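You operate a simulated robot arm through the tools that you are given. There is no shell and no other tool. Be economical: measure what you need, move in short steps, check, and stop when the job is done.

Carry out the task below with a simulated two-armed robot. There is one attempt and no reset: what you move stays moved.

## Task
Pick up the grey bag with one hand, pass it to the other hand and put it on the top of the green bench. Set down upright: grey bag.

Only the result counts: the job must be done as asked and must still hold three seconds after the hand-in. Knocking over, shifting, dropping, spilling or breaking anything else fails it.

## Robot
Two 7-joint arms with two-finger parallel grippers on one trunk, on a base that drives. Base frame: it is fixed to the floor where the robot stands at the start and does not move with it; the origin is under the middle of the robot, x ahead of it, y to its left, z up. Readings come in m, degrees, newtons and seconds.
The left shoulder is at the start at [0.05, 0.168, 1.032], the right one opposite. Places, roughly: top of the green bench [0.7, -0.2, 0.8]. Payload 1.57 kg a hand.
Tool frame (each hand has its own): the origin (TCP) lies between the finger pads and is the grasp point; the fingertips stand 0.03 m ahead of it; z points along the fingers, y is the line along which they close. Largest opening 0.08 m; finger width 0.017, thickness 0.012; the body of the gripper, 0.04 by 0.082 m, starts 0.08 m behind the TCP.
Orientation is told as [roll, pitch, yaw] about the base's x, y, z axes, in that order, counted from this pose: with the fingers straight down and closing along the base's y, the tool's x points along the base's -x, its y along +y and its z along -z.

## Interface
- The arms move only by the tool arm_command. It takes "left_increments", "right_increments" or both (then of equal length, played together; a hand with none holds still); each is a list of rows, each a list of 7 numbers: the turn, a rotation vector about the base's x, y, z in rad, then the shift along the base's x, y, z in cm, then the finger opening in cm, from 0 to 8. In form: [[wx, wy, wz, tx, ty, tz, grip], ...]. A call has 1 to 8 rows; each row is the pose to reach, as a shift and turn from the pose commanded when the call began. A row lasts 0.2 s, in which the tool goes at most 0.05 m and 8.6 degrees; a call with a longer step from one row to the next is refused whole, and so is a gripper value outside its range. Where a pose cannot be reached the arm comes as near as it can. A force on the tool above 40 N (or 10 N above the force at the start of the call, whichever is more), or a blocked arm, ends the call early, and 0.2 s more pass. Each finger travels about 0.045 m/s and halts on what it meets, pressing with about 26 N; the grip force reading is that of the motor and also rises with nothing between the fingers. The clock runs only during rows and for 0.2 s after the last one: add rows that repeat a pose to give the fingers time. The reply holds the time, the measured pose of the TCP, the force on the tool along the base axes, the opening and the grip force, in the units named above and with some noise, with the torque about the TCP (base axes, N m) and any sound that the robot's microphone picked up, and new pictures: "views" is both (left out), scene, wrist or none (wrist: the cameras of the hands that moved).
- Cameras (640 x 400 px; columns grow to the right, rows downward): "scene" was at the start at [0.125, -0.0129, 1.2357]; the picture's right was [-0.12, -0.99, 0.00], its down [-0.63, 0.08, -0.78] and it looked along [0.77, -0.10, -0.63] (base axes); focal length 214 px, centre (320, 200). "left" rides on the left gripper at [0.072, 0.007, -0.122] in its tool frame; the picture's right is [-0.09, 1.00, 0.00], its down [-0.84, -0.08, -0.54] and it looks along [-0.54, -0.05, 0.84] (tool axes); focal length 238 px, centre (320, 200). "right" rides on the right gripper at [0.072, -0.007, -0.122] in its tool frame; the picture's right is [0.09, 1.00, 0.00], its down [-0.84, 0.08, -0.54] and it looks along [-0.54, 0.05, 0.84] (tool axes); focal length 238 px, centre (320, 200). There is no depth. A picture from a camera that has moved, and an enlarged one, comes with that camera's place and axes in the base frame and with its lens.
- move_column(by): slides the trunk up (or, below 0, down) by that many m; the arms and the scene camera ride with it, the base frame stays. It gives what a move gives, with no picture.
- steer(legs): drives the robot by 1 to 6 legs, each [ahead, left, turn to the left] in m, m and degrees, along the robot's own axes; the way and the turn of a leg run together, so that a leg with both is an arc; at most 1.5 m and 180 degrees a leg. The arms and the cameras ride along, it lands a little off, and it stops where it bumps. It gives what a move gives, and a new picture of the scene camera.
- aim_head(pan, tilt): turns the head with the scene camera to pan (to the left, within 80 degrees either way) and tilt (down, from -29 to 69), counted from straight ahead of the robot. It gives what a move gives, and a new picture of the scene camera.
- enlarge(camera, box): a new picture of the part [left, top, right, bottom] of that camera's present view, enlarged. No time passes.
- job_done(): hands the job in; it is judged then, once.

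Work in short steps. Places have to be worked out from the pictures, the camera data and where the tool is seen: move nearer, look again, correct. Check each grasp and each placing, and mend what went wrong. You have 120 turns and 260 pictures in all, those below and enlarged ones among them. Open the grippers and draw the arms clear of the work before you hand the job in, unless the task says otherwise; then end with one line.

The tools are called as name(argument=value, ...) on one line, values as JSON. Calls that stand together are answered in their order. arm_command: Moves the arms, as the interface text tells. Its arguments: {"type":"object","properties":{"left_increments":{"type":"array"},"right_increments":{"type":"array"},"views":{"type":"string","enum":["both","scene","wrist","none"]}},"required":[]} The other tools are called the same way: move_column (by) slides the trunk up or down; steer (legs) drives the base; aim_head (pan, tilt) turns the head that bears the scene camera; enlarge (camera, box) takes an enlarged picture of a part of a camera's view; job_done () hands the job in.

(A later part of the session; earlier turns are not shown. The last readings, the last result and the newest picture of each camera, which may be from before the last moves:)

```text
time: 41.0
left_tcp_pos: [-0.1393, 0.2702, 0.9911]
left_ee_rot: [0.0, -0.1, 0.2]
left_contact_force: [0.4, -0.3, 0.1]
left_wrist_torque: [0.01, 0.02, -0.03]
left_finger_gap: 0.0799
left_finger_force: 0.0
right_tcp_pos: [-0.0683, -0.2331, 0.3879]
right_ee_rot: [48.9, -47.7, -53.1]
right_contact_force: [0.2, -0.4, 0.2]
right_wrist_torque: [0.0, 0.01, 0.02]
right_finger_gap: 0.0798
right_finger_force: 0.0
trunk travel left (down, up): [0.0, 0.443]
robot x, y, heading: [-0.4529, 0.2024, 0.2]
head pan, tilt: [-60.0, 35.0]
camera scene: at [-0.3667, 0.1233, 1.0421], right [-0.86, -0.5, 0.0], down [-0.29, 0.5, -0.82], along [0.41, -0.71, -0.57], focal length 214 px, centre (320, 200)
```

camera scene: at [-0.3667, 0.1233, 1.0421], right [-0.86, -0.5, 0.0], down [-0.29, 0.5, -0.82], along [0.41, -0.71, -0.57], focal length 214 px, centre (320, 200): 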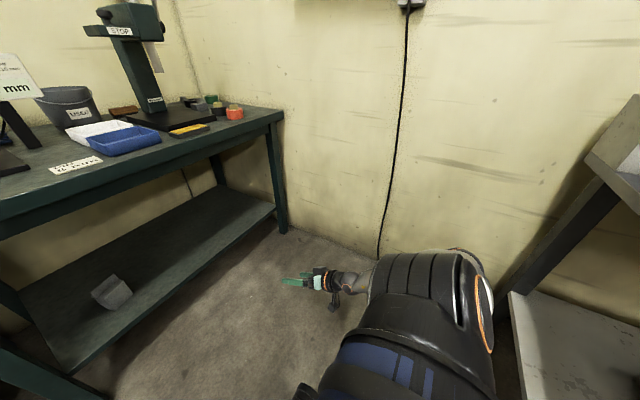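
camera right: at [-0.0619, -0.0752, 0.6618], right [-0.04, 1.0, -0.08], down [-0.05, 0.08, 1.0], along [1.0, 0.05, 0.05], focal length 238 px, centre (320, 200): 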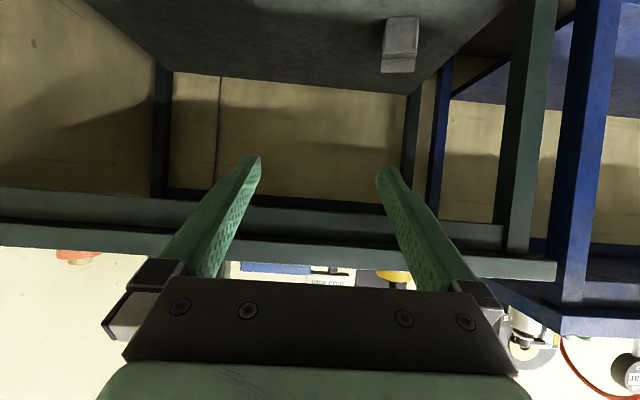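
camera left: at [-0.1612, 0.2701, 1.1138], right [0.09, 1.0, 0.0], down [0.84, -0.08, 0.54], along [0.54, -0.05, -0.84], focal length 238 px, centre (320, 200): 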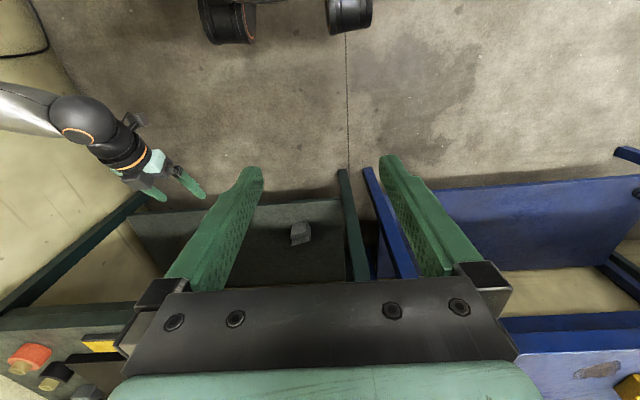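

Excellent: the hand now reaches z=0.39 with elbow low. I turn the tool to pitch -65, yaw 13 and bring it in front of the robot.

arm_command(right_increments=[[-0.067, -0.013, 0.051, 1.5, 3.2, 0, 8], [-0.134, -0.026, 0.103, 3, 6.4, 0, 8], [-0.2, -0.038, 0.155, 4.5, 9.6, -1, 8], [-0.267, -0.051, 0.206, 6, 12.8, -2, 8], [-0.334, -0.064, 0.257, 7.5, 16, -3, 8], [-0.4, -0.077, 0.309, 9, 19.2, -4, 8], [-0.468, -0.089, 0.36, 10.5, 22.4, -5, 8], [-0.535, -0.102, 0.412, 11.8, 25, -6, 8]], views="scene")

aim_head(pan=-15, tilt=50)

```text
time: 42.8
left_tcp_pos: [-0.138, 0.27, 0.9912]
left_ee_rot: [-0.1, 0.0, 0.2]
left_contact_force: [0.4, -0.7, -0.8]
left_wrist_torque: [0.0, -0.01, -0.01]
left_finger_gap: 0.0799
left_finger_force: 0.1
right_tcp_pos: [0.0646, -0.0147, 0.3242]
right_ee_rot: [3.7, -64.6, 10.9]
right_contact_force: [0.4, -0.3, -0.1]
right_wrist_torque: [0.03, 0.03, -0.01]
right_finger_gap: 0.08
right_finger_force: 0.0
right hand out of reach, approached as far as the arm can: row 7, 8
trunk travel left (down, up): [0.0, 0.443]
robot x, y, heading: [-0.4486, 0.1999, 0.2]
head pan, tilt: [-60.0, 35.0]
camera scene: at [-0.3666, 0.1232, 1.0421], right [-0.86, -0.5, 0.0], down [-0.29, 0.5, -0.82], along [0.41, -0.71, -0.57], focal length 214 px, centre (320, 200)
```

scene: 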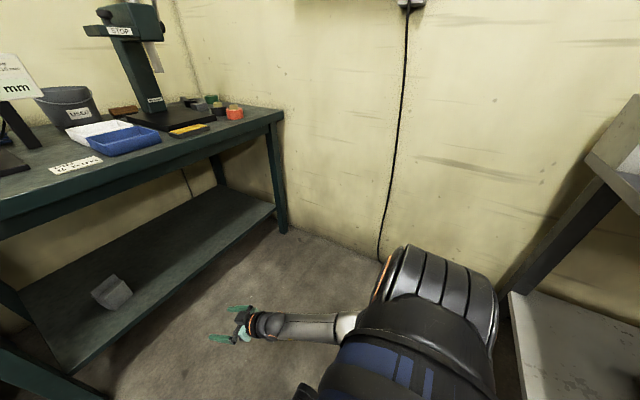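

```text
time: 43.9
left_tcp_pos: [-0.1381, 0.2708, 0.9912]
left_ee_rot: [0.0, -0.2, 0.3]
left_contact_force: [-0.3, 0.5, -0.7]
left_wrist_torque: [0.01, -0.03, -0.01]
left_finger_gap: 0.0802
left_finger_force: 0.0
right_tcp_pos: [0.0646, -0.0145, 0.3239]
right_ee_rot: [4.1, -64.7, 10.6]
right_contact_force: [0.3, 0.1, 0.4]
right_wrist_torque: [0.0, 0.0, 0.06]
right_finger_gap: 0.0801
right_finger_force: 0.1
trunk travel left (down, up): [0.0, 0.443]
robot x, y, heading: [-0.447, 0.2011, 0.1]
head pan, tilt: [-15.0, 50.0]
camera scene: at [-0.3365, 0.1797, 1.0204], right [-0.26, -0.97, 0.0], down [-0.74, 0.2, -0.64], along [0.62, -0.16, -0.77], focal length 214 px, centre (320, 200)
```

scene: 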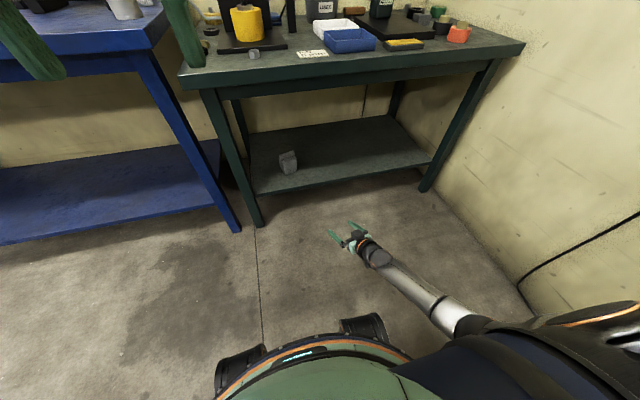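

Arm is in the wanted posture: TCP [0.065, -0.015, 0.324], pitch -65, yaw 11. I drive to a pre-grasp spot 0.13 m short of the bag, then look with the wrist camera.

steer(legs=[[0.0, 0.105, 0], [0.3, 0, 0]])

arm_command(right_increments=[[0, 0, 0, 0, 0, -1, 8], [0, 0, 0, 0, 0, -3.5, 8]])

```text
time: 46.7
left_tcp_pos: [0.1589, 0.3757, 0.9911]
left_ee_rot: [0.0, -0.1, 0.2]
left_contact_force: [0.7, 0.0, 0.4]
left_wrist_torque: [-0.02, -0.03, 0.0]
left_finger_gap: 0.0798
left_finger_force: 0.1
right_tcp_pos: [0.3626, 0.0921, 0.3247]
right_ee_rot: [4.0, -64.7, 10.5]
right_contact_force: [-0.4, 0.0, -0.4]
right_wrist_torque: [0.03, -0.02, -0.02]
right_finger_gap: 0.0797
right_finger_force: 0.0
trunk travel left (down, up): [0.0, 0.443]
robot x, y, heading: [-0.1541, 0.309, -0.0]
head pan, tilt: [-15.0, 50.0]
camera scene: at [-0.0384, 0.2862, 1.0204], right [-0.26, -0.97, 0.0], down [-0.74, 0.2, -0.64], along [0.62, -0.16, -0.77], focal length 214 px, centre (320, 200)
```

scene: 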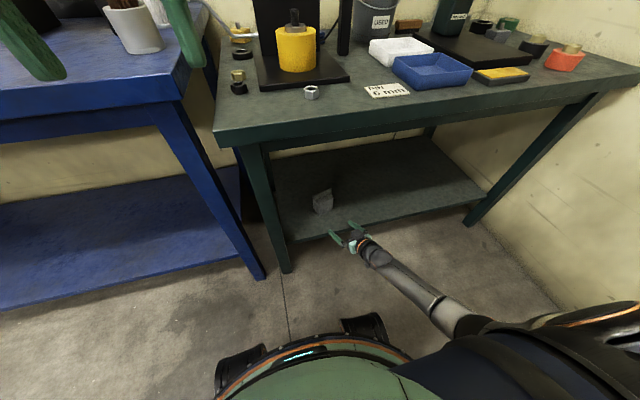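

```text
time: 47.3
left_tcp_pos: [0.1582, 0.3767, 0.9907]
left_ee_rot: [0.0, -0.1, 0.2]
left_contact_force: [-0.9, 0.9, -0.3]
left_wrist_torque: [-0.06, -0.02, -0.01]
left_finger_gap: 0.0801
left_finger_force: 0.1
right_tcp_pos: [0.3628, 0.0909, 0.2901]
right_ee_rot: [4.0, -64.6, 10.4]
right_contact_force: [0.2, -0.6, 0.2]
right_wrist_torque: [0.01, 0.0, 0.0]
right_finger_gap: 0.0797
right_finger_force: 0.1
trunk travel left (down, up): [0.0, 0.443]
robot x, y, heading: [-0.1535, 0.3099, 0.1]
head pan, tilt: [-15.0, 50.0]
camera scene: at [-0.0384, 0.2862, 1.0204], right [-0.26, -0.97, 0.0], down [-0.74, 0.2, -0.64], along [0.62, -0.16, -0.77], focal length 214 px, centre (320, 200)
camera right: at [0.2266, 0.0499, 0.2745], right [-0.28, 0.96, -0.05], down [-0.14, 0.01, 0.99], along [0.95, 0.29, 0.13], focal length 238 px, centre (320, 200)
```

scene: 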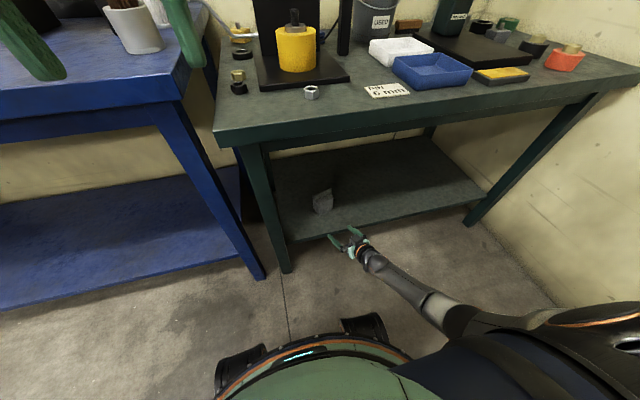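
right: 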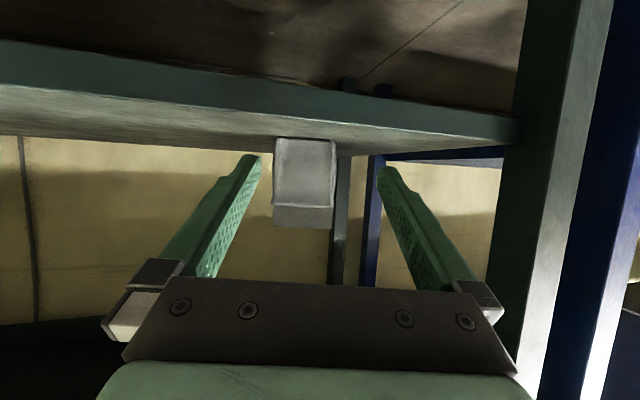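

Wrist view shows the bag about 2 cm to the right of the finger line, consistent with my estimate. I drive 8 cm further, staying short of the bag, and look again.

steer(legs=[[0.08, 0.003, 0]])

enlarge(camera="right", box=[200, 80, 440, 230])

```text
time: 48.4
left_tcp_pos: [0.2384, 0.3783, 0.9924]
left_ee_rot: [0.0, -0.1, 0.2]
left_contact_force: [-0.9, -0.5, 0.5]
left_wrist_torque: [0.0, -0.01, 0.02]
left_finger_gap: 0.0802
left_finger_force: 0.0
right_tcp_pos: [0.4413, 0.0945, 0.2884]
right_ee_rot: [3.9, -64.6, 10.5]
right_contact_force: [0.2, -0.9, -0.3]
right_wrist_torque: [-0.01, -0.03, 0.0]
right_finger_gap: 0.0802
right_finger_force: 0.2
trunk travel left (down, up): [0.0, 0.443]
robot x, y, heading: [-0.0717, 0.3112, 0.2]
head pan, tilt: [-15.0, 50.0]
camera scene: at [0.0406, 0.2893, 1.0204], right [-0.26, -0.97, 0.0], down [-0.74, 0.2, -0.64], along [0.62, -0.16, -0.77], focal length 214 px, centre (320, 200)
```

scene: 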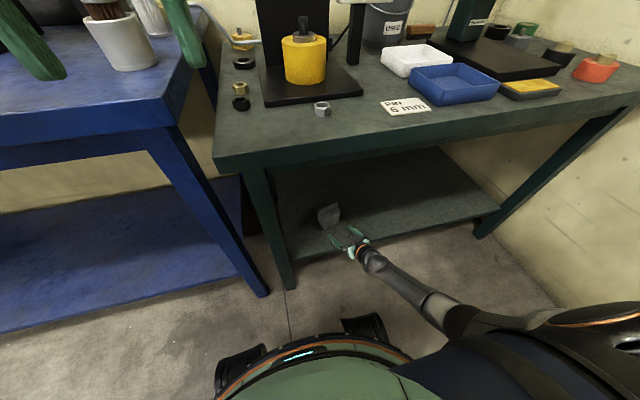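

```text
2.67 times, centred on (320, 155) of right
camera zoom: at [0.3056, 0.0533, 0.2746], right [-0.28, 0.96, -0.05], down [-0.14, 0.01, 0.99], along [0.95, 0.29, 0.13], focal length 636 px, centre (320, 320)
```

zoom: 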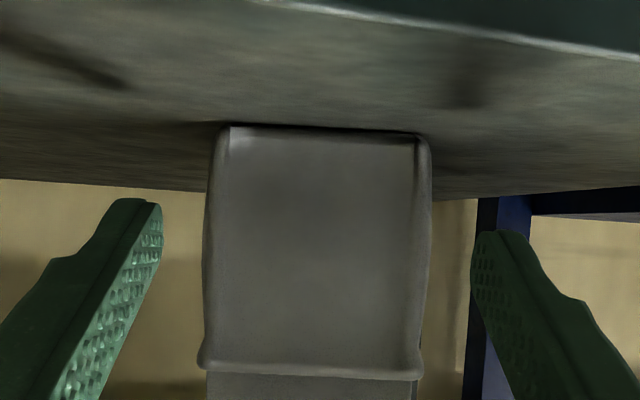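

The bag is centred between the fingers (col 318 vs 320), with a few mm of clearance either side. I advance the arm 9 cm along the finger direction.

arm_command(right_increments=[[0, 0, 0, 1.5, 0.43, 0, 8], [0, 0, 0, 3, 0.87, 0, 8], [0, 0, 0, 4.5, 1.3, 0, 8], [0, 0, 0, 6, 1.74, 0, 8], [0, 0, 0, 6, 1.74, 0, 8]])

```text
time: 49.6
left_tcp_pos: [0.2386, 0.38, 0.9924]
left_ee_rot: [0.0, -0.1, 0.2]
left_contact_force: [0.0, 0.2, -0.5]
left_wrist_torque: [0.03, 0.01, 0.01]
left_finger_gap: 0.0797
left_finger_force: 0.1
right_tcp_pos: [0.5026, 0.1111, 0.2892]
right_ee_rot: [4.0, -64.7, 10.6]
right_contact_force: [-0.2, -0.6, -0.3]
right_wrist_torque: [0.04, -0.01, 0.02]
right_finger_gap: 0.0803
right_finger_force: 0.2
trunk travel left (down, up): [0.0, 0.443]
robot x, y, heading: [-0.0715, 0.3113, 0.0]
head pan, tilt: [-15.0, 50.0]
camera scene: at [0.0407, 0.2893, 1.0203], right [-0.26, -0.97, 0.0], down [-0.74, 0.2, -0.64], along [0.62, -0.16, -0.77], focal length 214 px, centre (320, 200)
camera right: at [0.3667, 0.0706, 0.2748], right [-0.28, 0.96, -0.05], down [-0.14, 0.01, 0.99], along [0.95, 0.29, 0.13], focal length 238 px, centre (320, 200)
```

scene: 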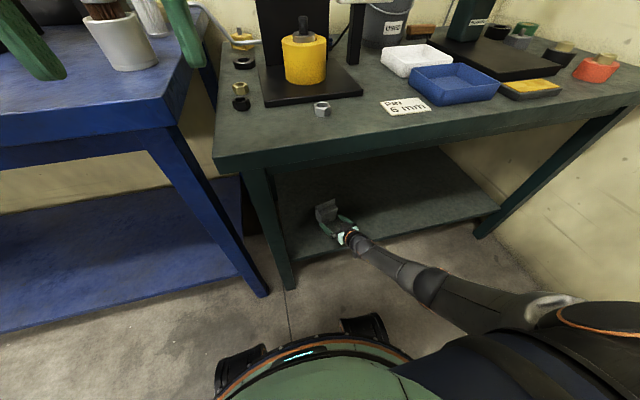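
right: 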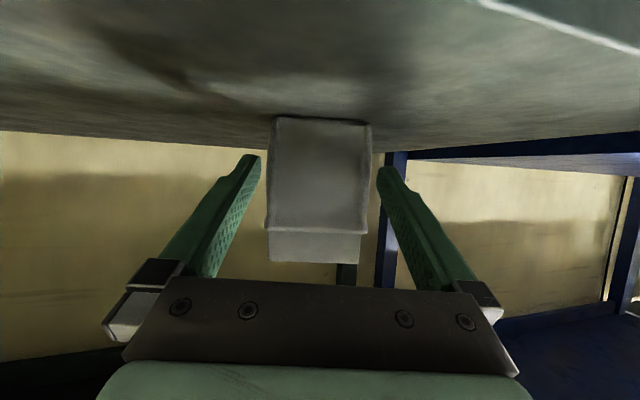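

The bag appears roughly as far as the fingertips still; I check closely whether it moved.

enlarge(camera="right", box=[240, 100, 400, 200])

enlarge(camera="scene", box=[290, 180, 370, 230])

```text
4.00 times, centred on (320, 150) of right
camera zoom: at [0.3667, 0.0706, 0.2748], right [-0.28, 0.96, -0.05], down [-0.14, 0.01, 0.99], along [0.95, 0.29, 0.13], focal length 953 px, centre (320, 400)
```

zoom: 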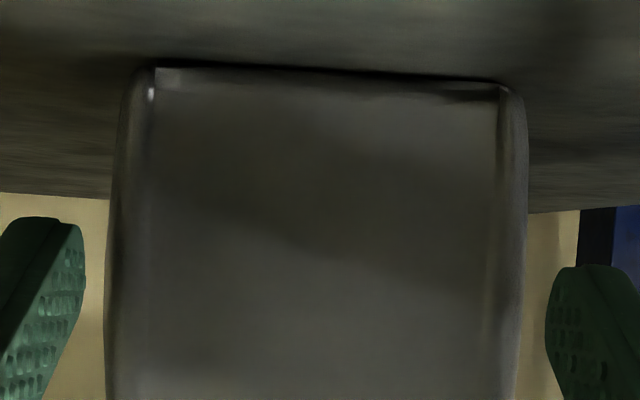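

```text
8.00 times, centred on (330, 205) of scene
camera zoom: at [0.0407, 0.2893, 1.0203], right [-0.26, -0.97, 0.0], down [-0.74, 0.2, -0.64], along [0.62, -0.16, -0.77], focal length 1716 px, centre (240, 160)
```

zoom: 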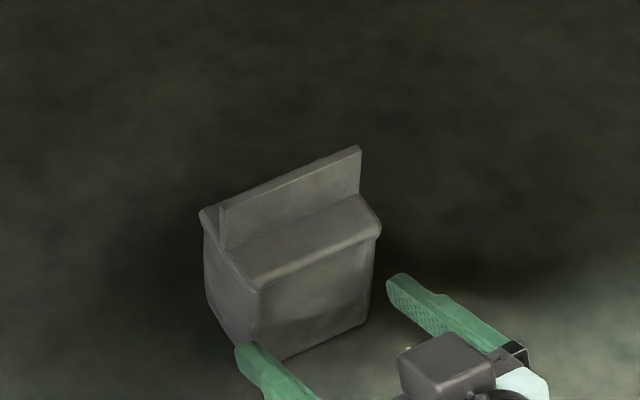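

Finger-to-bag margins look even (~4 mm each side). I advance 1.5 cm more and check whether the fingers pass alongside or push it.

arm_command(right_increments=[[0, 0, 0, 0.8, 0.23, 0, 8], [0, 0, 0, 1.5, 0.43, 0, 8], [0, 0, 0, 1.5, 0.43, 0, 8]], views="none")

enlarge(camera="right", box=[240, 100, 400, 200])

enlarge(camera="scene", box=[290, 180, 370, 230])

```text
time: 50.4
left_tcp_pos: [0.2383, 0.379, 0.9908]
left_ee_rot: [0.0, 0.0, 0.3]
left_contact_force: [0.0, -0.5, -0.5]
left_wrist_torque: [0.01, 0.0, -0.03]
left_finger_gap: 0.0799
left_finger_force: 0.1
right_tcp_pos: [0.5169, 0.1152, 0.2887]
right_ee_rot: [4.0, -64.7, 10.4]
right_contact_force: [-1.0, 0.0, 0.1]
right_wrist_torque: [-0.05, 0.01, 0.04]
right_finger_gap: 0.0803
right_finger_force: 0.1
trunk travel left (down, up): [0.0, 0.443]
robot x, y, heading: [-0.0744, 0.3143, 0.1]
head pan, tilt: [-15.0, 50.0]
```

```text
4.00 times, centred on (320, 150) of right
camera zoom: at [0.3811, 0.0752, 0.2748], right [-0.28, 0.96, -0.05], down [-0.14, 0.01, 0.99], along [0.95, 0.29, 0.13], focal length 953 px, centre (320, 400)
```

zoom: 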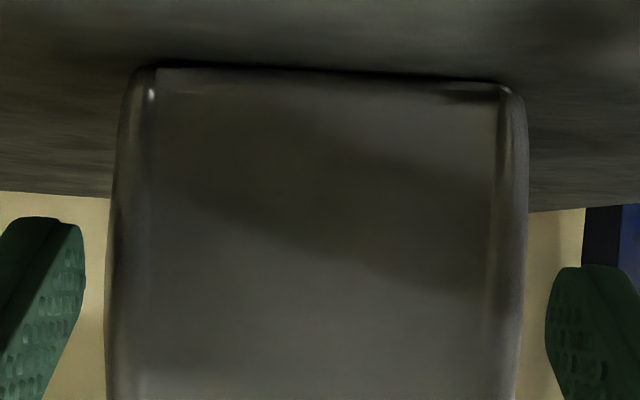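

```text
8.00 times, centred on (330, 205) of scene
camera zoom: at [0.0407, 0.2893, 1.0203], right [-0.26, -0.97, 0.0], down [-0.74, 0.2, -0.64], along [0.62, -0.16, -0.77], focal length 1716 px, centre (240, 160)
```

zoom: 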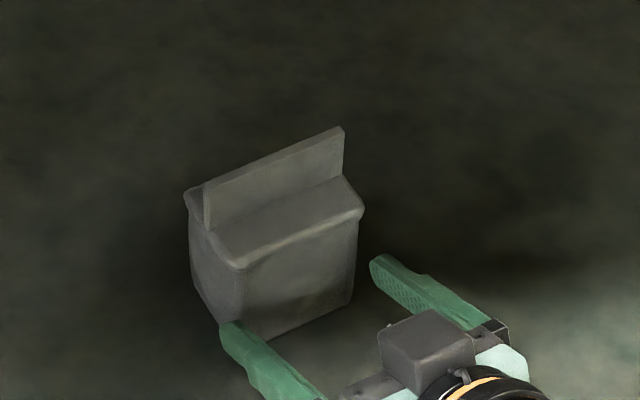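

The fingers push the bag rather than straddle it: the shoulder width (~0.077) is too near the 0.08 opening. Its depth (~0.054) fits, so I'll turn the bag clockwise by pushing the front part of its right side leftward. First back off, close, and place the closed fingers just right of it.

arm_command(right_increments=[[0, 0, 0, -1.5, -0.4, 0, 4], [0, 0, 0, -2.9, -0.77, 0, 0], [0, 0, 0, -2.08, -3.86, 0, 0], [0, 0, 0, -1.26, -6.96, -0.8, 0], [0, 0, 0, -1.26, -6.96, -0.8, 0], [0, 0, 0, 1.16, -6.32, -0.8, 0], [0, 0, 0, 3.57, -5.68, -0.8, 0], [0, 0, 0, 3.57, -5.68, -0.8, 0]], views="wrist")

enlarge(camera="scene", box=[280, 170, 376, 230])

```text
time: 52.2
left_tcp_pos: [0.2379, 0.3792, 0.9918]
left_ee_rot: [-0.1, -0.1, 0.2]
left_contact_force: [0.6, 0.0, 0.7]
left_wrist_torque: [0.03, 0.01, -0.01]
left_finger_gap: 0.08
left_finger_force: 0.0
right_tcp_pos: [0.5194, 0.051, 0.2932]
right_ee_rot: [4.0, -64.7, 10.5]
right_contact_force: [0.2, -0.4, 0.6]
right_wrist_torque: [-0.03, 0.01, -0.01]
right_finger_gap: 0.0001
right_finger_force: 21.1
right hand out of reach, approached as far as the arm can: row 6, 7, 8
trunk travel left (down, up): [0.0, 0.443]
robot x, y, heading: [-0.0735, 0.3151, -0.2]
head pan, tilt: [-15.0, 50.0]
camera right: at [0.3828, 0.0091, 0.2791], right [-0.28, 0.96, -0.05], down [-0.14, 0.01, 0.99], along [0.95, 0.29, 0.13], focal length 238 px, centre (320, 200)
```

right: 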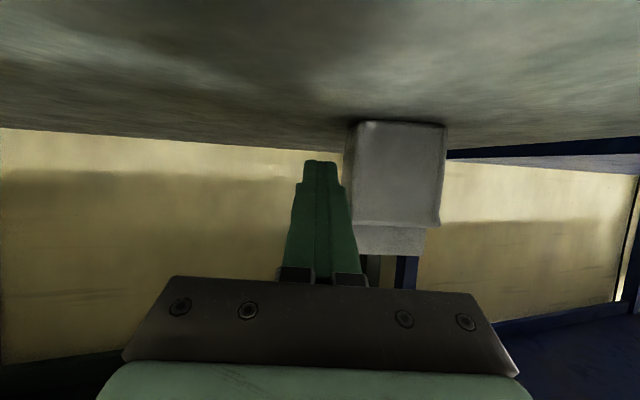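

```text
6.67 times, centred on (328, 200) of scene
camera zoom: at [0.0407, 0.2893, 1.0203], right [-0.26, -0.97, 0.0], down [-0.74, 0.2, -0.64], along [0.62, -0.16, -0.77], focal length 1430 px, centre (267, 200)
```

zoom: 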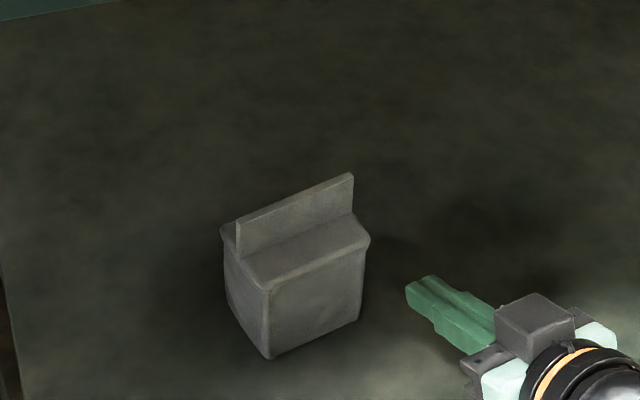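

The arm hit its forward limit with the tip level with the front face. I drive 4 cm ahead (slightly right for clearance) so the fingertip lies alongside the front part of the right face.

steer(legs=[[0.04, -0.012, 0]])

enlarge(camera="scene", box=[280, 170, 376, 230])

enlarge(camera="right", box=[240, 90, 480, 240])

```text
time: 53.1
left_tcp_pos: [0.2793, 0.3667, 0.9922]
left_ee_rot: [0.0, -0.1, 0.2]
left_contact_force: [-0.5, -0.1, -0.2]
left_wrist_torque: [0.02, -0.03, 0.0]
left_finger_gap: 0.0801
left_finger_force: 0.1
right_tcp_pos: [0.5588, 0.0374, 0.2935]
right_ee_rot: [4.0, -64.6, 10.6]
right_contact_force: [0.2, 0.4, -0.7]
right_wrist_torque: [0.01, 0.01, 0.01]
right_finger_gap: 0.0001
right_finger_force: 21.1
trunk travel left (down, up): [0.0, 0.443]
robot x, y, heading: [-0.0331, 0.2982, -0.0]
head pan, tilt: [-15.0, 50.0]
camera scene: at [0.0808, 0.2774, 1.0204], right [-0.26, -0.97, 0.0], down [-0.74, 0.2, -0.64], along [0.62, -0.17, -0.77], focal length 214 px, centre (320, 200)
```

scene: 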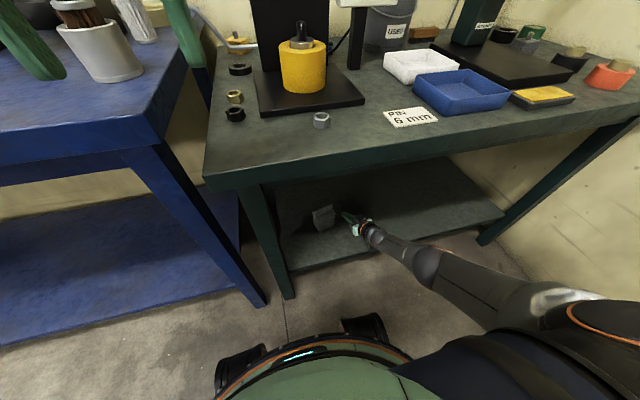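

```text
6.67 times, centred on (328, 200) of scene
camera zoom: at [0.0808, 0.2774, 1.0204], right [-0.26, -0.97, 0.0], down [-0.74, 0.2, -0.64], along [0.62, -0.17, -0.77], focal length 1430 px, centre (267, 200)
```

zoom: 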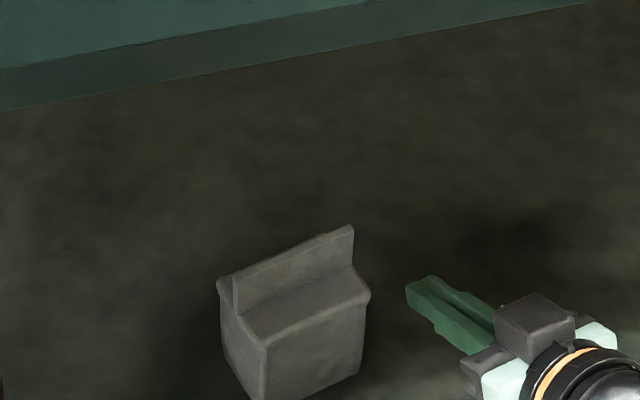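

```text
2.67 times, centred on (360, 165) of right
camera zoom: at [0.4227, -0.003, 0.279], right [-0.28, 0.96, -0.05], down [-0.14, 0.01, 0.99], along [0.95, 0.29, 0.13], focal length 636 px, centre (213, 293)
```

zoom: 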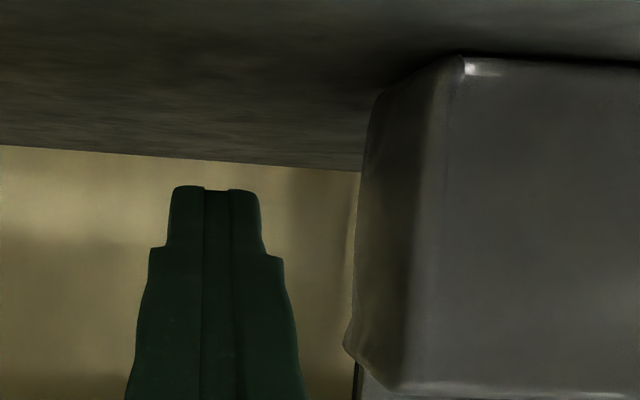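

Triangulating, the bag's front-right shoulder corner is at [0.559, 0.087, 0.322], width 0.075, yaw ≈14°. The closed fingertip is 4 cm to its right; I pull back 1.5 cm so only the front edge is overlapped, then sweep left.

arm_command(right_increments=[[0, 0, 0, -1.5, 0, -0.6, 0], [0, 0, 0, -1.5, 2, -0.9, 0], [0, 0, 0, -1.5, 4, -0.9, 0], [0, 0, 0, -1.5, 5, -0.9, 0], [0, 0, 0, -1.5, 6, -0.9, 0], [0, 0, 0, -1.5, 7, -0.9, 0]], views="none")

enlarge(camera="scene", box=[264, 170, 376, 240])

```text
time: 54.5
left_tcp_pos: [0.2778, 0.3664, 0.9908]
left_ee_rot: [0.0, -0.1, 0.2]
left_contact_force: [0.4, 1.0, 0.0]
left_wrist_torque: [0.01, 0.0, 0.02]
left_finger_gap: 0.0799
left_finger_force: 0.0
right_tcp_pos: [0.5435, 0.1082, 0.2848]
right_ee_rot: [3.9, -64.7, 10.6]
right_contact_force: [-0.5, -0.3, -0.5]
right_wrist_torque: [-0.01, 0.01, 0.04]
right_finger_gap: 0.0003
right_finger_force: 21.6
trunk travel left (down, up): [0.0, 0.443]
robot x, y, heading: [-0.0296, 0.299, 0.0]
head pan, tilt: [-15.0, 50.0]
```

```text
5.71 times, centred on (320, 205) of scene
camera zoom: at [0.0809, 0.2774, 1.0203], right [-0.26, -0.97, 0.0], down [-0.74, 0.2, -0.64], along [0.62, -0.17, -0.77], focal length 1226 px, centre (320, 171)
```

zoom: 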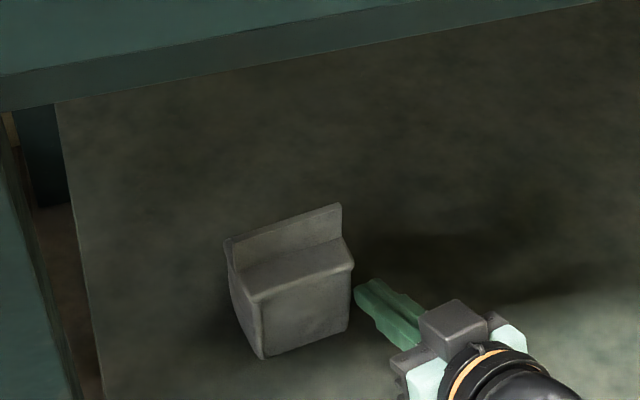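

It works: the bag is turning clockwise. I continue the sweep another 4 cm.

arm_command(right_increments=[[0, 0, 0, 0, 1, 0, 0], [0, 0, 0, 0, 2, 0, 0], [0, 0, 0, 0, 3, 0, 0], [0, 0, 0, 0, 4, 0, 0]], views="none")

enlarge(camera="scene", box=[264, 170, 376, 240])

```text
time: 55.5
left_tcp_pos: [0.2788, 0.3679, 0.9917]
left_ee_rot: [0.0, -0.2, 0.2]
left_contact_force: [-0.2, 0.1, 0.7]
left_wrist_torque: [-0.01, 0.04, 0.0]
left_finger_gap: 0.0801
left_finger_force: 0.1
right_tcp_pos: [0.5437, 0.1465, 0.2831]
right_ee_rot: [4.3, -64.6, 10.4]
right_contact_force: [0.9, -0.2, 0.3]
right_wrist_torque: [0.01, 0.0, -0.01]
right_finger_gap: 0.0
right_finger_force: 21.5
trunk travel left (down, up): [0.0, 0.443]
robot x, y, heading: [-0.0346, 0.2999, -0.1]
head pan, tilt: [-15.0, 50.0]
```

```text
5.71 times, centred on (320, 205) of scene
camera zoom: at [0.0809, 0.2774, 1.0203], right [-0.26, -0.97, 0.0], down [-0.74, 0.2, -0.64], along [0.62, -0.17, -0.77], focal length 1226 px, centre (320, 171)
```

zoom: 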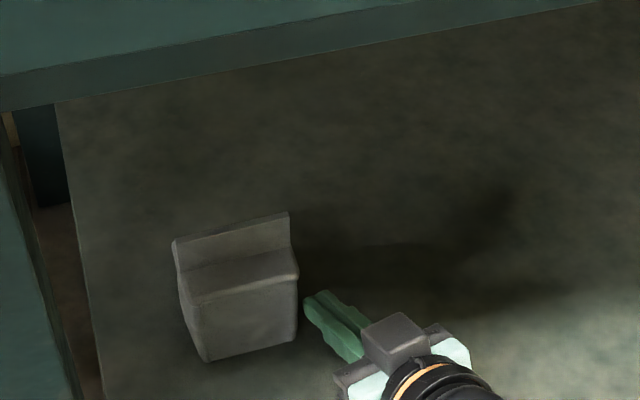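

The sideways sweep turned it only to about 2° and the shelf edge is near; a better lever is pushing the left end of the front face inward. I back off, move left and drive ahead slightly.

arm_command(right_increments=[[0, 0, 0, -2.5, -0.7, 0, 0], [0, 0, 0, -5, -0.7, 0, 0], [0, 0, 0, -5, 2, 0, 0], [0, 0, 0, -5, 4.6, 0, 0], [0, 0, 0, -5, 7.2, 0, 0], [0, 0, 0, -5, 7.2, 0, 0]], views="none")

steer(legs=[[0.03, 0, 0]])

enlarge(camera="scene", box=[264, 180, 376, 250])

```text
time: 56.9
left_tcp_pos: [0.2752, 0.3656, 0.9932]
left_ee_rot: [0.1, -0.3, 0.2]
left_contact_force: [1.1, 0.2, -0.2]
left_wrist_torque: [0.0, 0.0, 0.0]
left_finger_gap: 0.0799
left_finger_force: 0.0
right_tcp_pos: [0.5089, 0.1249, 0.261]
right_ee_rot: [3.5, -64.9, 11.0]
right_contact_force: [-12.2, 4.4, 14.2]
right_wrist_torque: [0.14, -0.08, 0.13]
right_finger_gap: 0.0002
right_finger_force: 21.7
right hand out of reach, approached as far as the arm can: row 1, 2, 3, 4, 5, 6
trunk travel left (down, up): [0.0, 0.443]
robot x, y, heading: [-0.037, 0.3012, 0.4]
head pan, tilt: [-15.0, 50.0]
```

```text
time: 57.9
left_tcp_pos: [0.3099, 0.3672, 0.9917]
left_ee_rot: [0.0, -0.2, 0.1]
left_contact_force: [-0.5, 0.6, -0.5]
left_wrist_torque: [0.03, -0.03, 0.01]
left_finger_gap: 0.0799
left_finger_force: 0.0
right_tcp_pos: [0.5411, 0.1218, 0.2602]
right_ee_rot: [3.5, -64.6, 10.5]
right_contact_force: [-16.2, 8.2, 12.1]
right_wrist_torque: [-0.19, 1.23, -1.31]
right_finger_gap: 0.0
right_finger_force: 21.4
trunk travel left (down, up): [0.0, 0.443]
robot x, y, heading: [-0.0042, 0.2996, 0.3]
head pan, tilt: [-15.0, 50.0]
stopped in leg 1: the force on the tool passed its limit (the readings are from after the stop); the commanded pose is now the measured one
camera scene: at [0.1108, 0.278, 1.0205], right [-0.26, -0.97, 0.0], down [-0.74, 0.2, -0.64], along [0.62, -0.17, -0.76], focal length 214 px, centre (320, 200)
```

scene: 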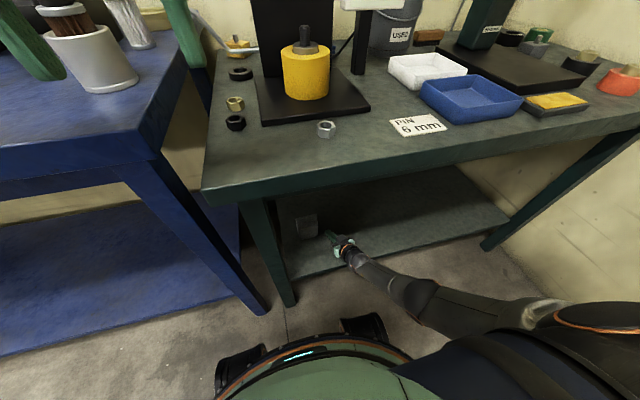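

```text
5.71 times, centred on (320, 215) of scene
camera zoom: at [0.1108, 0.278, 1.0205], right [-0.26, -0.97, 0.0], down [-0.74, 0.2, -0.64], along [0.62, -0.17, -0.76], focal length 1226 px, centre (320, 114)
```

zoom: 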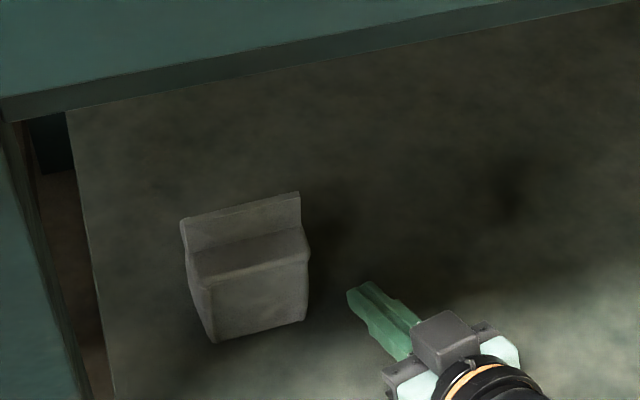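

The hand sagged and pressed on the shelf because that leftward target was out of reach. I raise it straight away.

arm_command(right_increments=[[0, 0, 0, 0, 0, 1.5, 0], [0, 0, 0, 0, -1, 3, 0], [0, 0, 0, 0, -2, 4.5, 0]])

```text
time: 58.7
left_tcp_pos: [0.3103, 0.3666, 0.9905]
left_ee_rot: [0.1, 0.0, 0.1]
left_contact_force: [-0.4, 0.6, -0.6]
left_wrist_torque: [-0.02, 0.0, -0.01]
left_finger_gap: 0.08
left_finger_force: 0.0
right_tcp_pos: [0.5416, 0.1027, 0.3027]
right_ee_rot: [4.1, -64.3, 10.4]
right_contact_force: [-0.9, -0.9, 0.1]
right_wrist_torque: [-0.05, -0.03, -0.01]
right_finger_gap: 0.0002
right_finger_force: 21.6
right hand out of reach, approached as far as the arm can: row 1
trunk travel left (down, up): [0.0, 0.443]
robot x, y, heading: [-0.0024, 0.3015, -0.0]
head pan, tilt: [-15.0, 50.0]
camera scene: at [0.1127, 0.2775, 1.0202], right [-0.26, -0.97, 0.0], down [-0.74, 0.2, -0.64], along [0.62, -0.17, -0.77], focal length 214 px, centre (320, 200)
camera right: at [0.4061, 0.0608, 0.2901], right [-0.28, 0.96, -0.05], down [-0.14, 0.01, 0.99], along [0.95, 0.29, 0.13], focal length 238 px, centre (320, 200)
```

scene: 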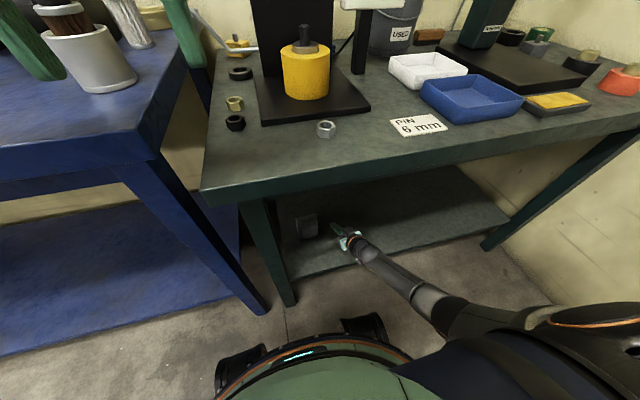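
right: 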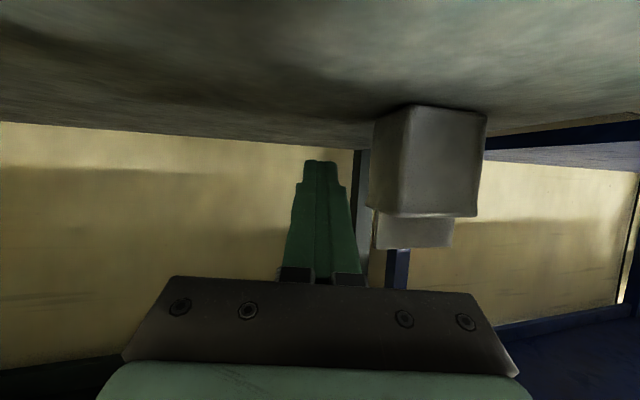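

Freed with no contact left. I'll push the left end of the front face instead, keeping the hand in front of its shoulder and moving laterally with the base: retreat, go left, then look.

steer(legs=[[-0.07, 0, 0], [0, 0.115, 0]])

arm_command(right_increments=[[0, 0, 0, 0, 0, -1.7, 0], [0, 0, 0, 0, 0, -1.7, 0]])

```text
time: 60.5
left_tcp_pos: [0.2409, 0.4834, 0.9913]
left_ee_rot: [0.2, -0.1, 0.1]
left_contact_force: [0.9, -0.1, -0.1]
left_wrist_torque: [-0.02, 0.01, 0.02]
left_finger_gap: 0.0801
left_finger_force: 0.1
right_tcp_pos: [0.4727, 0.2173, 0.3035]
right_ee_rot: [4.2, -64.6, 10.3]
right_contact_force: [-0.1, -0.1, -0.1]
right_wrist_torque: [0.04, -0.01, 0.01]
right_finger_gap: 0.0
right_finger_force: 20.9
trunk travel left (down, up): [0.0, 0.443]
robot x, y, heading: [-0.0667, 0.4157, -0.0]
head pan, tilt: [-15.0, 50.0]
camera scene: at [0.0425, 0.3929, 1.0203], right [-0.26, -0.97, 0.0], down [-0.74, 0.2, -0.64], along [0.62, -0.17, -0.77], focal length 214 px, centre (320, 200)
```

scene: 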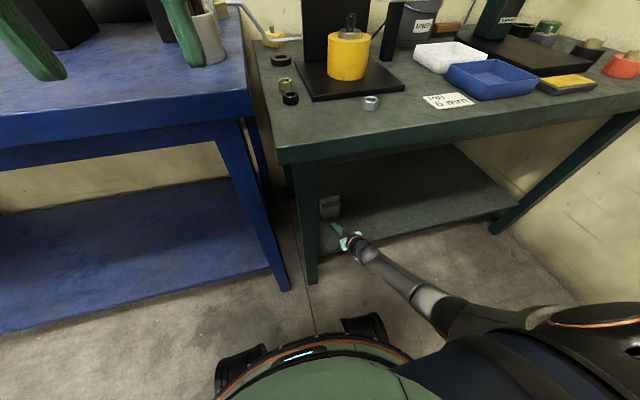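

```text
time: 61.1
left_tcp_pos: [0.2406, 0.483, 0.991]
left_ee_rot: [0.1, -0.1, 0.1]
left_contact_force: [0.4, 0.6, 0.7]
left_wrist_torque: [0.0, -0.02, 0.01]
left_finger_gap: 0.0798
left_finger_force: 0.0
right_tcp_pos: [0.4724, 0.2177, 0.286]
right_ee_rot: [4.2, -64.4, 10.4]
right_contact_force: [0.3, 0.2, -0.4]
right_wrist_torque: [0.0, -0.01, 0.02]
right_finger_gap: 0.0
right_finger_force: 21.7
trunk travel left (down, up): [0.0, 0.443]
robot x, y, heading: [-0.0722, 0.4134, 0.4]
head pan, tilt: [-15.0, 50.0]
camera scene: at [0.0425, 0.3929, 1.0203], right [-0.26, -0.97, 0.0], down [-0.74, 0.2, -0.64], along [0.62, -0.17, -0.77], focal length 214 px, centre (320, 200)
camera right: at [0.336, 0.1761, 0.2725], right [-0.28, 0.96, -0.05], down [-0.14, 0.01, 0.99], along [0.95, 0.29, 0.13], focal length 238 px, centre (320, 200)
```

scene: 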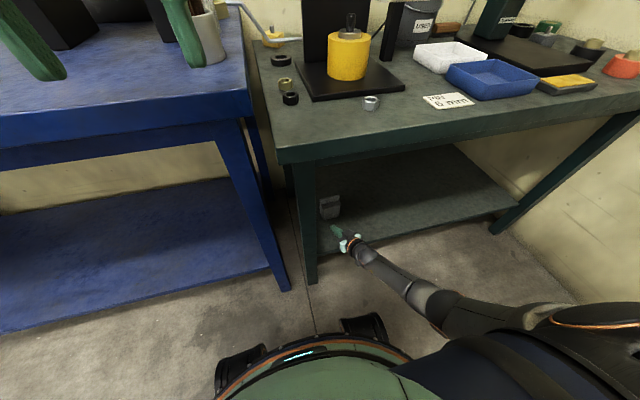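
right: 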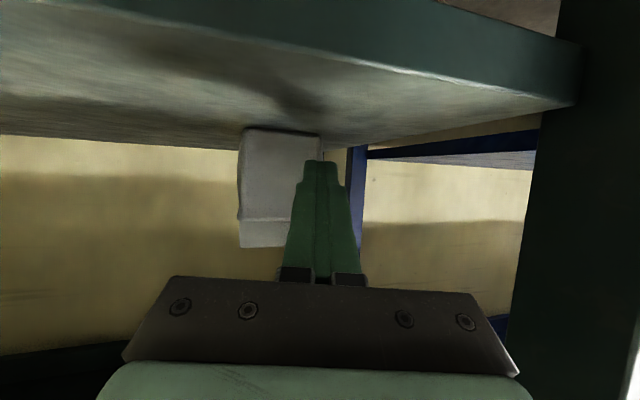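

The tip is lined up with the left end of the front face. I drive ahead 6 cm, then push 3.5 cm with the arm.

steer(legs=[[0.06, 0, 0]])

arm_command(right_increments=[[0, 0, 0, 0.9, 0, 0, 0], [0, 0, 0, 1.8, 0, 0, 0], [0, 0, 0, 2.7, 0, 0, 0], [0, 0, 0, 3.5, 0, 0, 0]], views="wrist")

enlarge(camera="scene", box=[280, 180, 392, 250])

```text
time: 62.1
left_tcp_pos: [0.299, 0.4832, 0.9915]
left_ee_rot: [0.1, -0.2, 0.3]
left_contact_force: [-0.2, -0.4, -0.1]
left_wrist_torque: [0.02, -0.03, -0.01]
left_finger_gap: 0.0798
left_finger_force: 0.2
right_tcp_pos: [0.5309, 0.2173, 0.2876]
right_ee_rot: [4.1, -64.4, 10.4]
right_contact_force: [0.0, -0.4, -0.2]
right_wrist_torque: [0.01, 0.0, -0.03]
right_finger_gap: 0.0
right_finger_force: 21.0
trunk travel left (down, up): [0.0, 0.443]
robot x, y, heading: [-0.0097, 0.4136, -0.1]
head pan, tilt: [-15.0, 50.0]
camera scene: at [0.1019, 0.3931, 1.0203], right [-0.26, -0.97, 0.0], down [-0.74, 0.2, -0.64], along [0.62, -0.17, -0.77], focal length 214 px, centre (320, 200)
```

scene: 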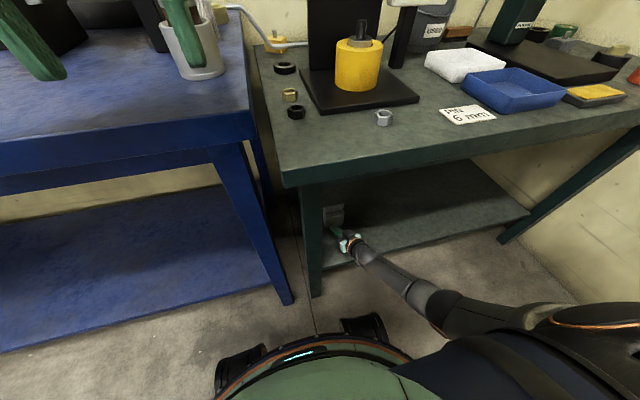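

```text
time: 63.1
left_tcp_pos: [0.3008, 0.4828, 0.9919]
left_ee_rot: [0.1, 0.0, 0.1]
left_contact_force: [0.0, -0.1, 0.3]
left_wrist_torque: [-0.02, 0.01, 0.0]
left_finger_gap: 0.0799
left_finger_force: 0.1
right_tcp_pos: [0.5676, 0.217, 0.2862]
right_ee_rot: [4.1, -64.5, 10.4]
right_contact_force: [-1.2, 0.9, 0.2]
right_wrist_torque: [0.01, 0.0, 0.01]
right_finger_gap: 0.0
right_finger_force: 21.6
trunk travel left (down, up): [0.0, 0.443]
robot x, y, heading: [-0.0118, 0.4147, 0.2]
head pan, tilt: [-15.0, 50.0]
camera right: at [0.4308, 0.1763, 0.2722], right [-0.28, 0.96, -0.05], down [-0.14, 0.01, 0.99], along [0.95, 0.29, 0.13], focal length 238 px, centre (320, 200)
```

right: 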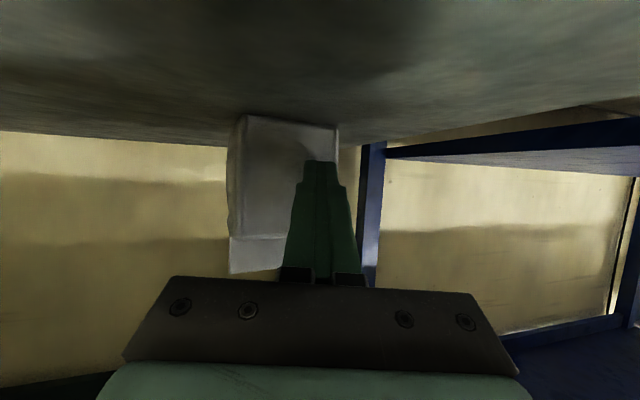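

```text
5.71 times, centred on (336, 215) of scene
camera zoom: at [0.1019, 0.3931, 1.0203], right [-0.26, -0.97, 0.0], down [-0.74, 0.2, -0.64], along [0.62, -0.17, -0.77], focal length 1226 px, centre (229, 114)
```

zoom: 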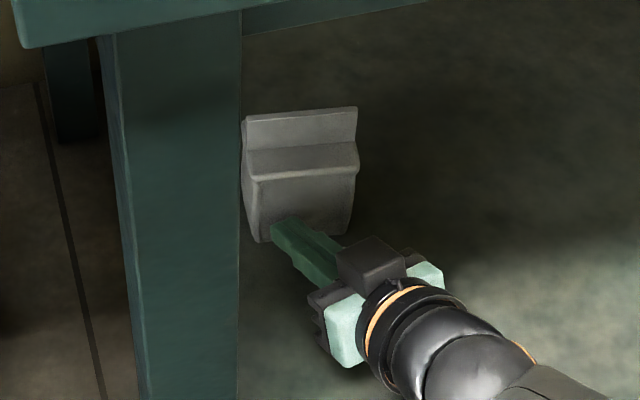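

The bag is at about [0.626, 0.20], yaw ≈ -8°. Rather than push deeper, I'll approach from the right with the robot turned ~35° left, so the fingers straddle its 0.054 depth. I back out, shift right and turn.

steer(legs=[[-0.3, 0, 0], [0, -0.485, 0], [0, 0, 35]])

arm_command(right_increments=[[0, 0, 0.1, 0, 0, 0.5, 4], [0, 0, 0.2, 0, 0, 1, 8], [0, 0, 0.2, 0, 0, 1, 8], [0, 0, 0.2, 0, 0, 1, 8], [0, 0, 0.2, 0, 0, 1, 8]], views="wrist")

```text
time: 69.3
left_tcp_pos: [-0.0943, 0.1648, 0.9918]
left_ee_rot: [0.1, 0.0, 35.5]
left_contact_force: [-0.4, 0.2, -0.3]
left_wrist_torque: [0.05, 0.03, 0.03]
left_finger_gap: 0.0799
left_finger_force: 0.0
right_tcp_pos: [0.2764, 0.1028, 0.2858]
right_ee_rot: [4.0, -64.4, 45.7]
right_contact_force: [-0.4, -0.3, -0.2]
right_wrist_torque: [0.03, -0.02, 0.03]
right_finger_gap: 0.0001
right_finger_force: 21.7
trunk travel left (down, up): [0.0, 0.443]
robot x, y, heading: [-0.3116, -0.0695, 35.3]
head pan, tilt: [-15.0, 50.0]
camera scene: at [-0.2056, -0.0234, 1.0203], right [0.35, -0.94, 0.0], down [-0.72, -0.27, -0.64], along [0.6, 0.22, -0.77], focal length 214 px, centre (320, 200)
```

scene: 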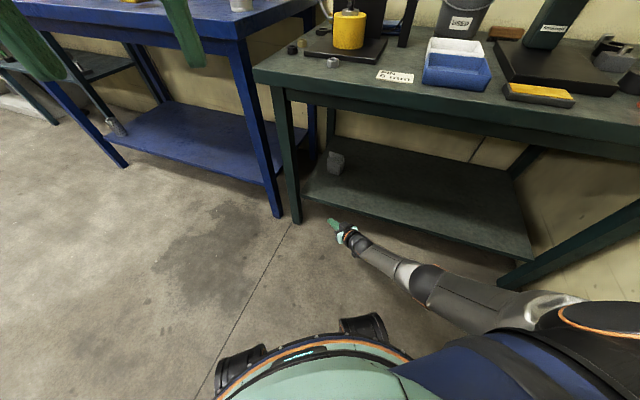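

```text
time: 70.5
left_tcp_pos: [-0.0947, 0.1649, 0.9907]
left_ee_rot: [0.1, -0.1, 35.5]
left_contact_force: [0.1, -0.3, -0.5]
left_wrist_torque: [-0.01, -0.03, 0.02]
left_finger_gap: 0.0799
left_finger_force: 0.0
right_tcp_pos: [0.2764, 0.1023, 0.2967]
right_ee_rot: [4.1, -64.4, 57.3]
right_contact_force: [0.0, -0.5, -0.3]
right_wrist_torque: [-0.03, 0.01, 0.0]
right_finger_gap: 0.0798
right_finger_force: 0.0
trunk travel left (down, up): [0.0, 0.443]
robot x, y, heading: [-0.3112, -0.0677, 35.5]
head pan, tilt: [-15.0, 50.0]
camera right: at [0.2131, -0.0247, 0.2824], right [-0.89, 0.45, -0.05], down [-0.1, -0.09, 0.99], along [0.44, 0.89, 0.13], focal length 238 px, centre (320, 200)
```

right: 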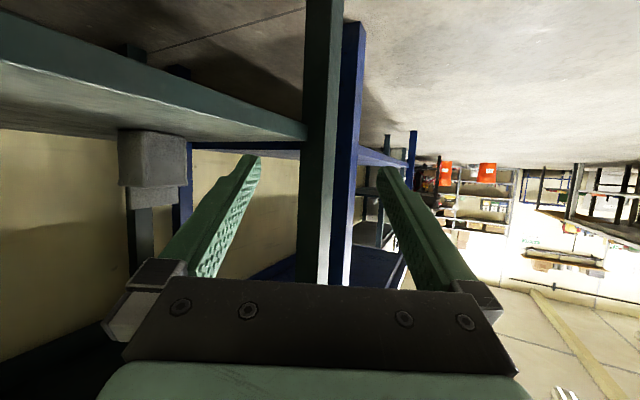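

Tool azimuth is ~62° and reachable. I drive so that the hand enters under the bench to the right of the bag.

steer(legs=[[0.239, -0.17, 0]])

enlarge(camera="right", box=[0, 0, 640, 400])

enlarge(camera="scene", box=[256, 160, 384, 240])

```text
time: 72.5
left_tcp_pos: [0.1968, 0.1662, 0.9921]
left_ee_rot: [0.1, -0.1, 35.5]
left_contact_force: [-0.3, -0.1, -0.1]
left_wrist_torque: [0.03, -0.01, 0.01]
left_finger_gap: 0.08
left_finger_force: 0.0
right_tcp_pos: [0.5698, 0.102, 0.2959]
right_ee_rot: [4.1, -64.4, 57.2]
right_contact_force: [0.5, 0.7, 0.5]
right_wrist_torque: [0.01, 0.02, -0.03]
right_finger_gap: 0.0799
right_finger_force: 0.1
trunk travel left (down, up): [0.0, 0.443]
robot x, y, heading: [-0.0183, -0.0699, 35.3]
head pan, tilt: [-15.0, 50.0]
camera scene: at [0.0867, -0.0231, 1.0204], right [0.35, -0.94, 0.0], down [-0.72, -0.27, -0.64], along [0.6, 0.22, -0.77], focal length 214 px, centre (320, 200)
```

scene: 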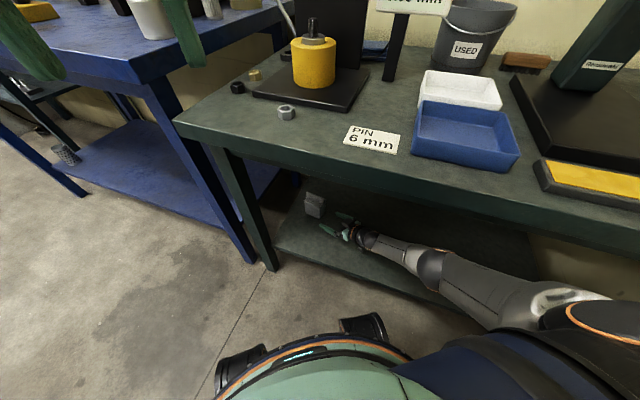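

```text
1.00 times, centred on (320, 200) of right
camera zoom: at [0.5053, -0.0245, 0.2824], right [-0.89, 0.45, -0.05], down [-0.1, -0.09, 0.99], along [0.44, 0.89, 0.13], focal length 238 px, centre (320, 200)
```

zoom: 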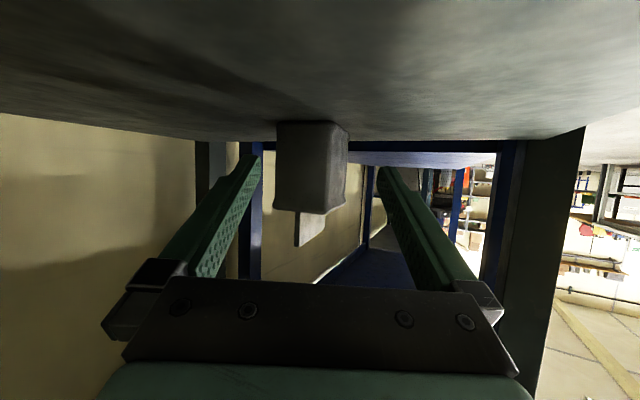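

```text
5.00 times, centred on (320, 200) of scene
camera zoom: at [0.0867, -0.0231, 1.0204], right [0.35, -0.94, 0.0], down [-0.72, -0.27, -0.64], along [0.6, 0.22, -0.77], focal length 1072 px, centre (320, 200)
```

zoom: 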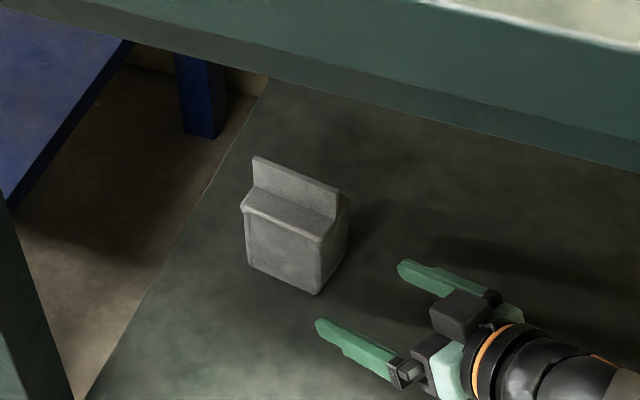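

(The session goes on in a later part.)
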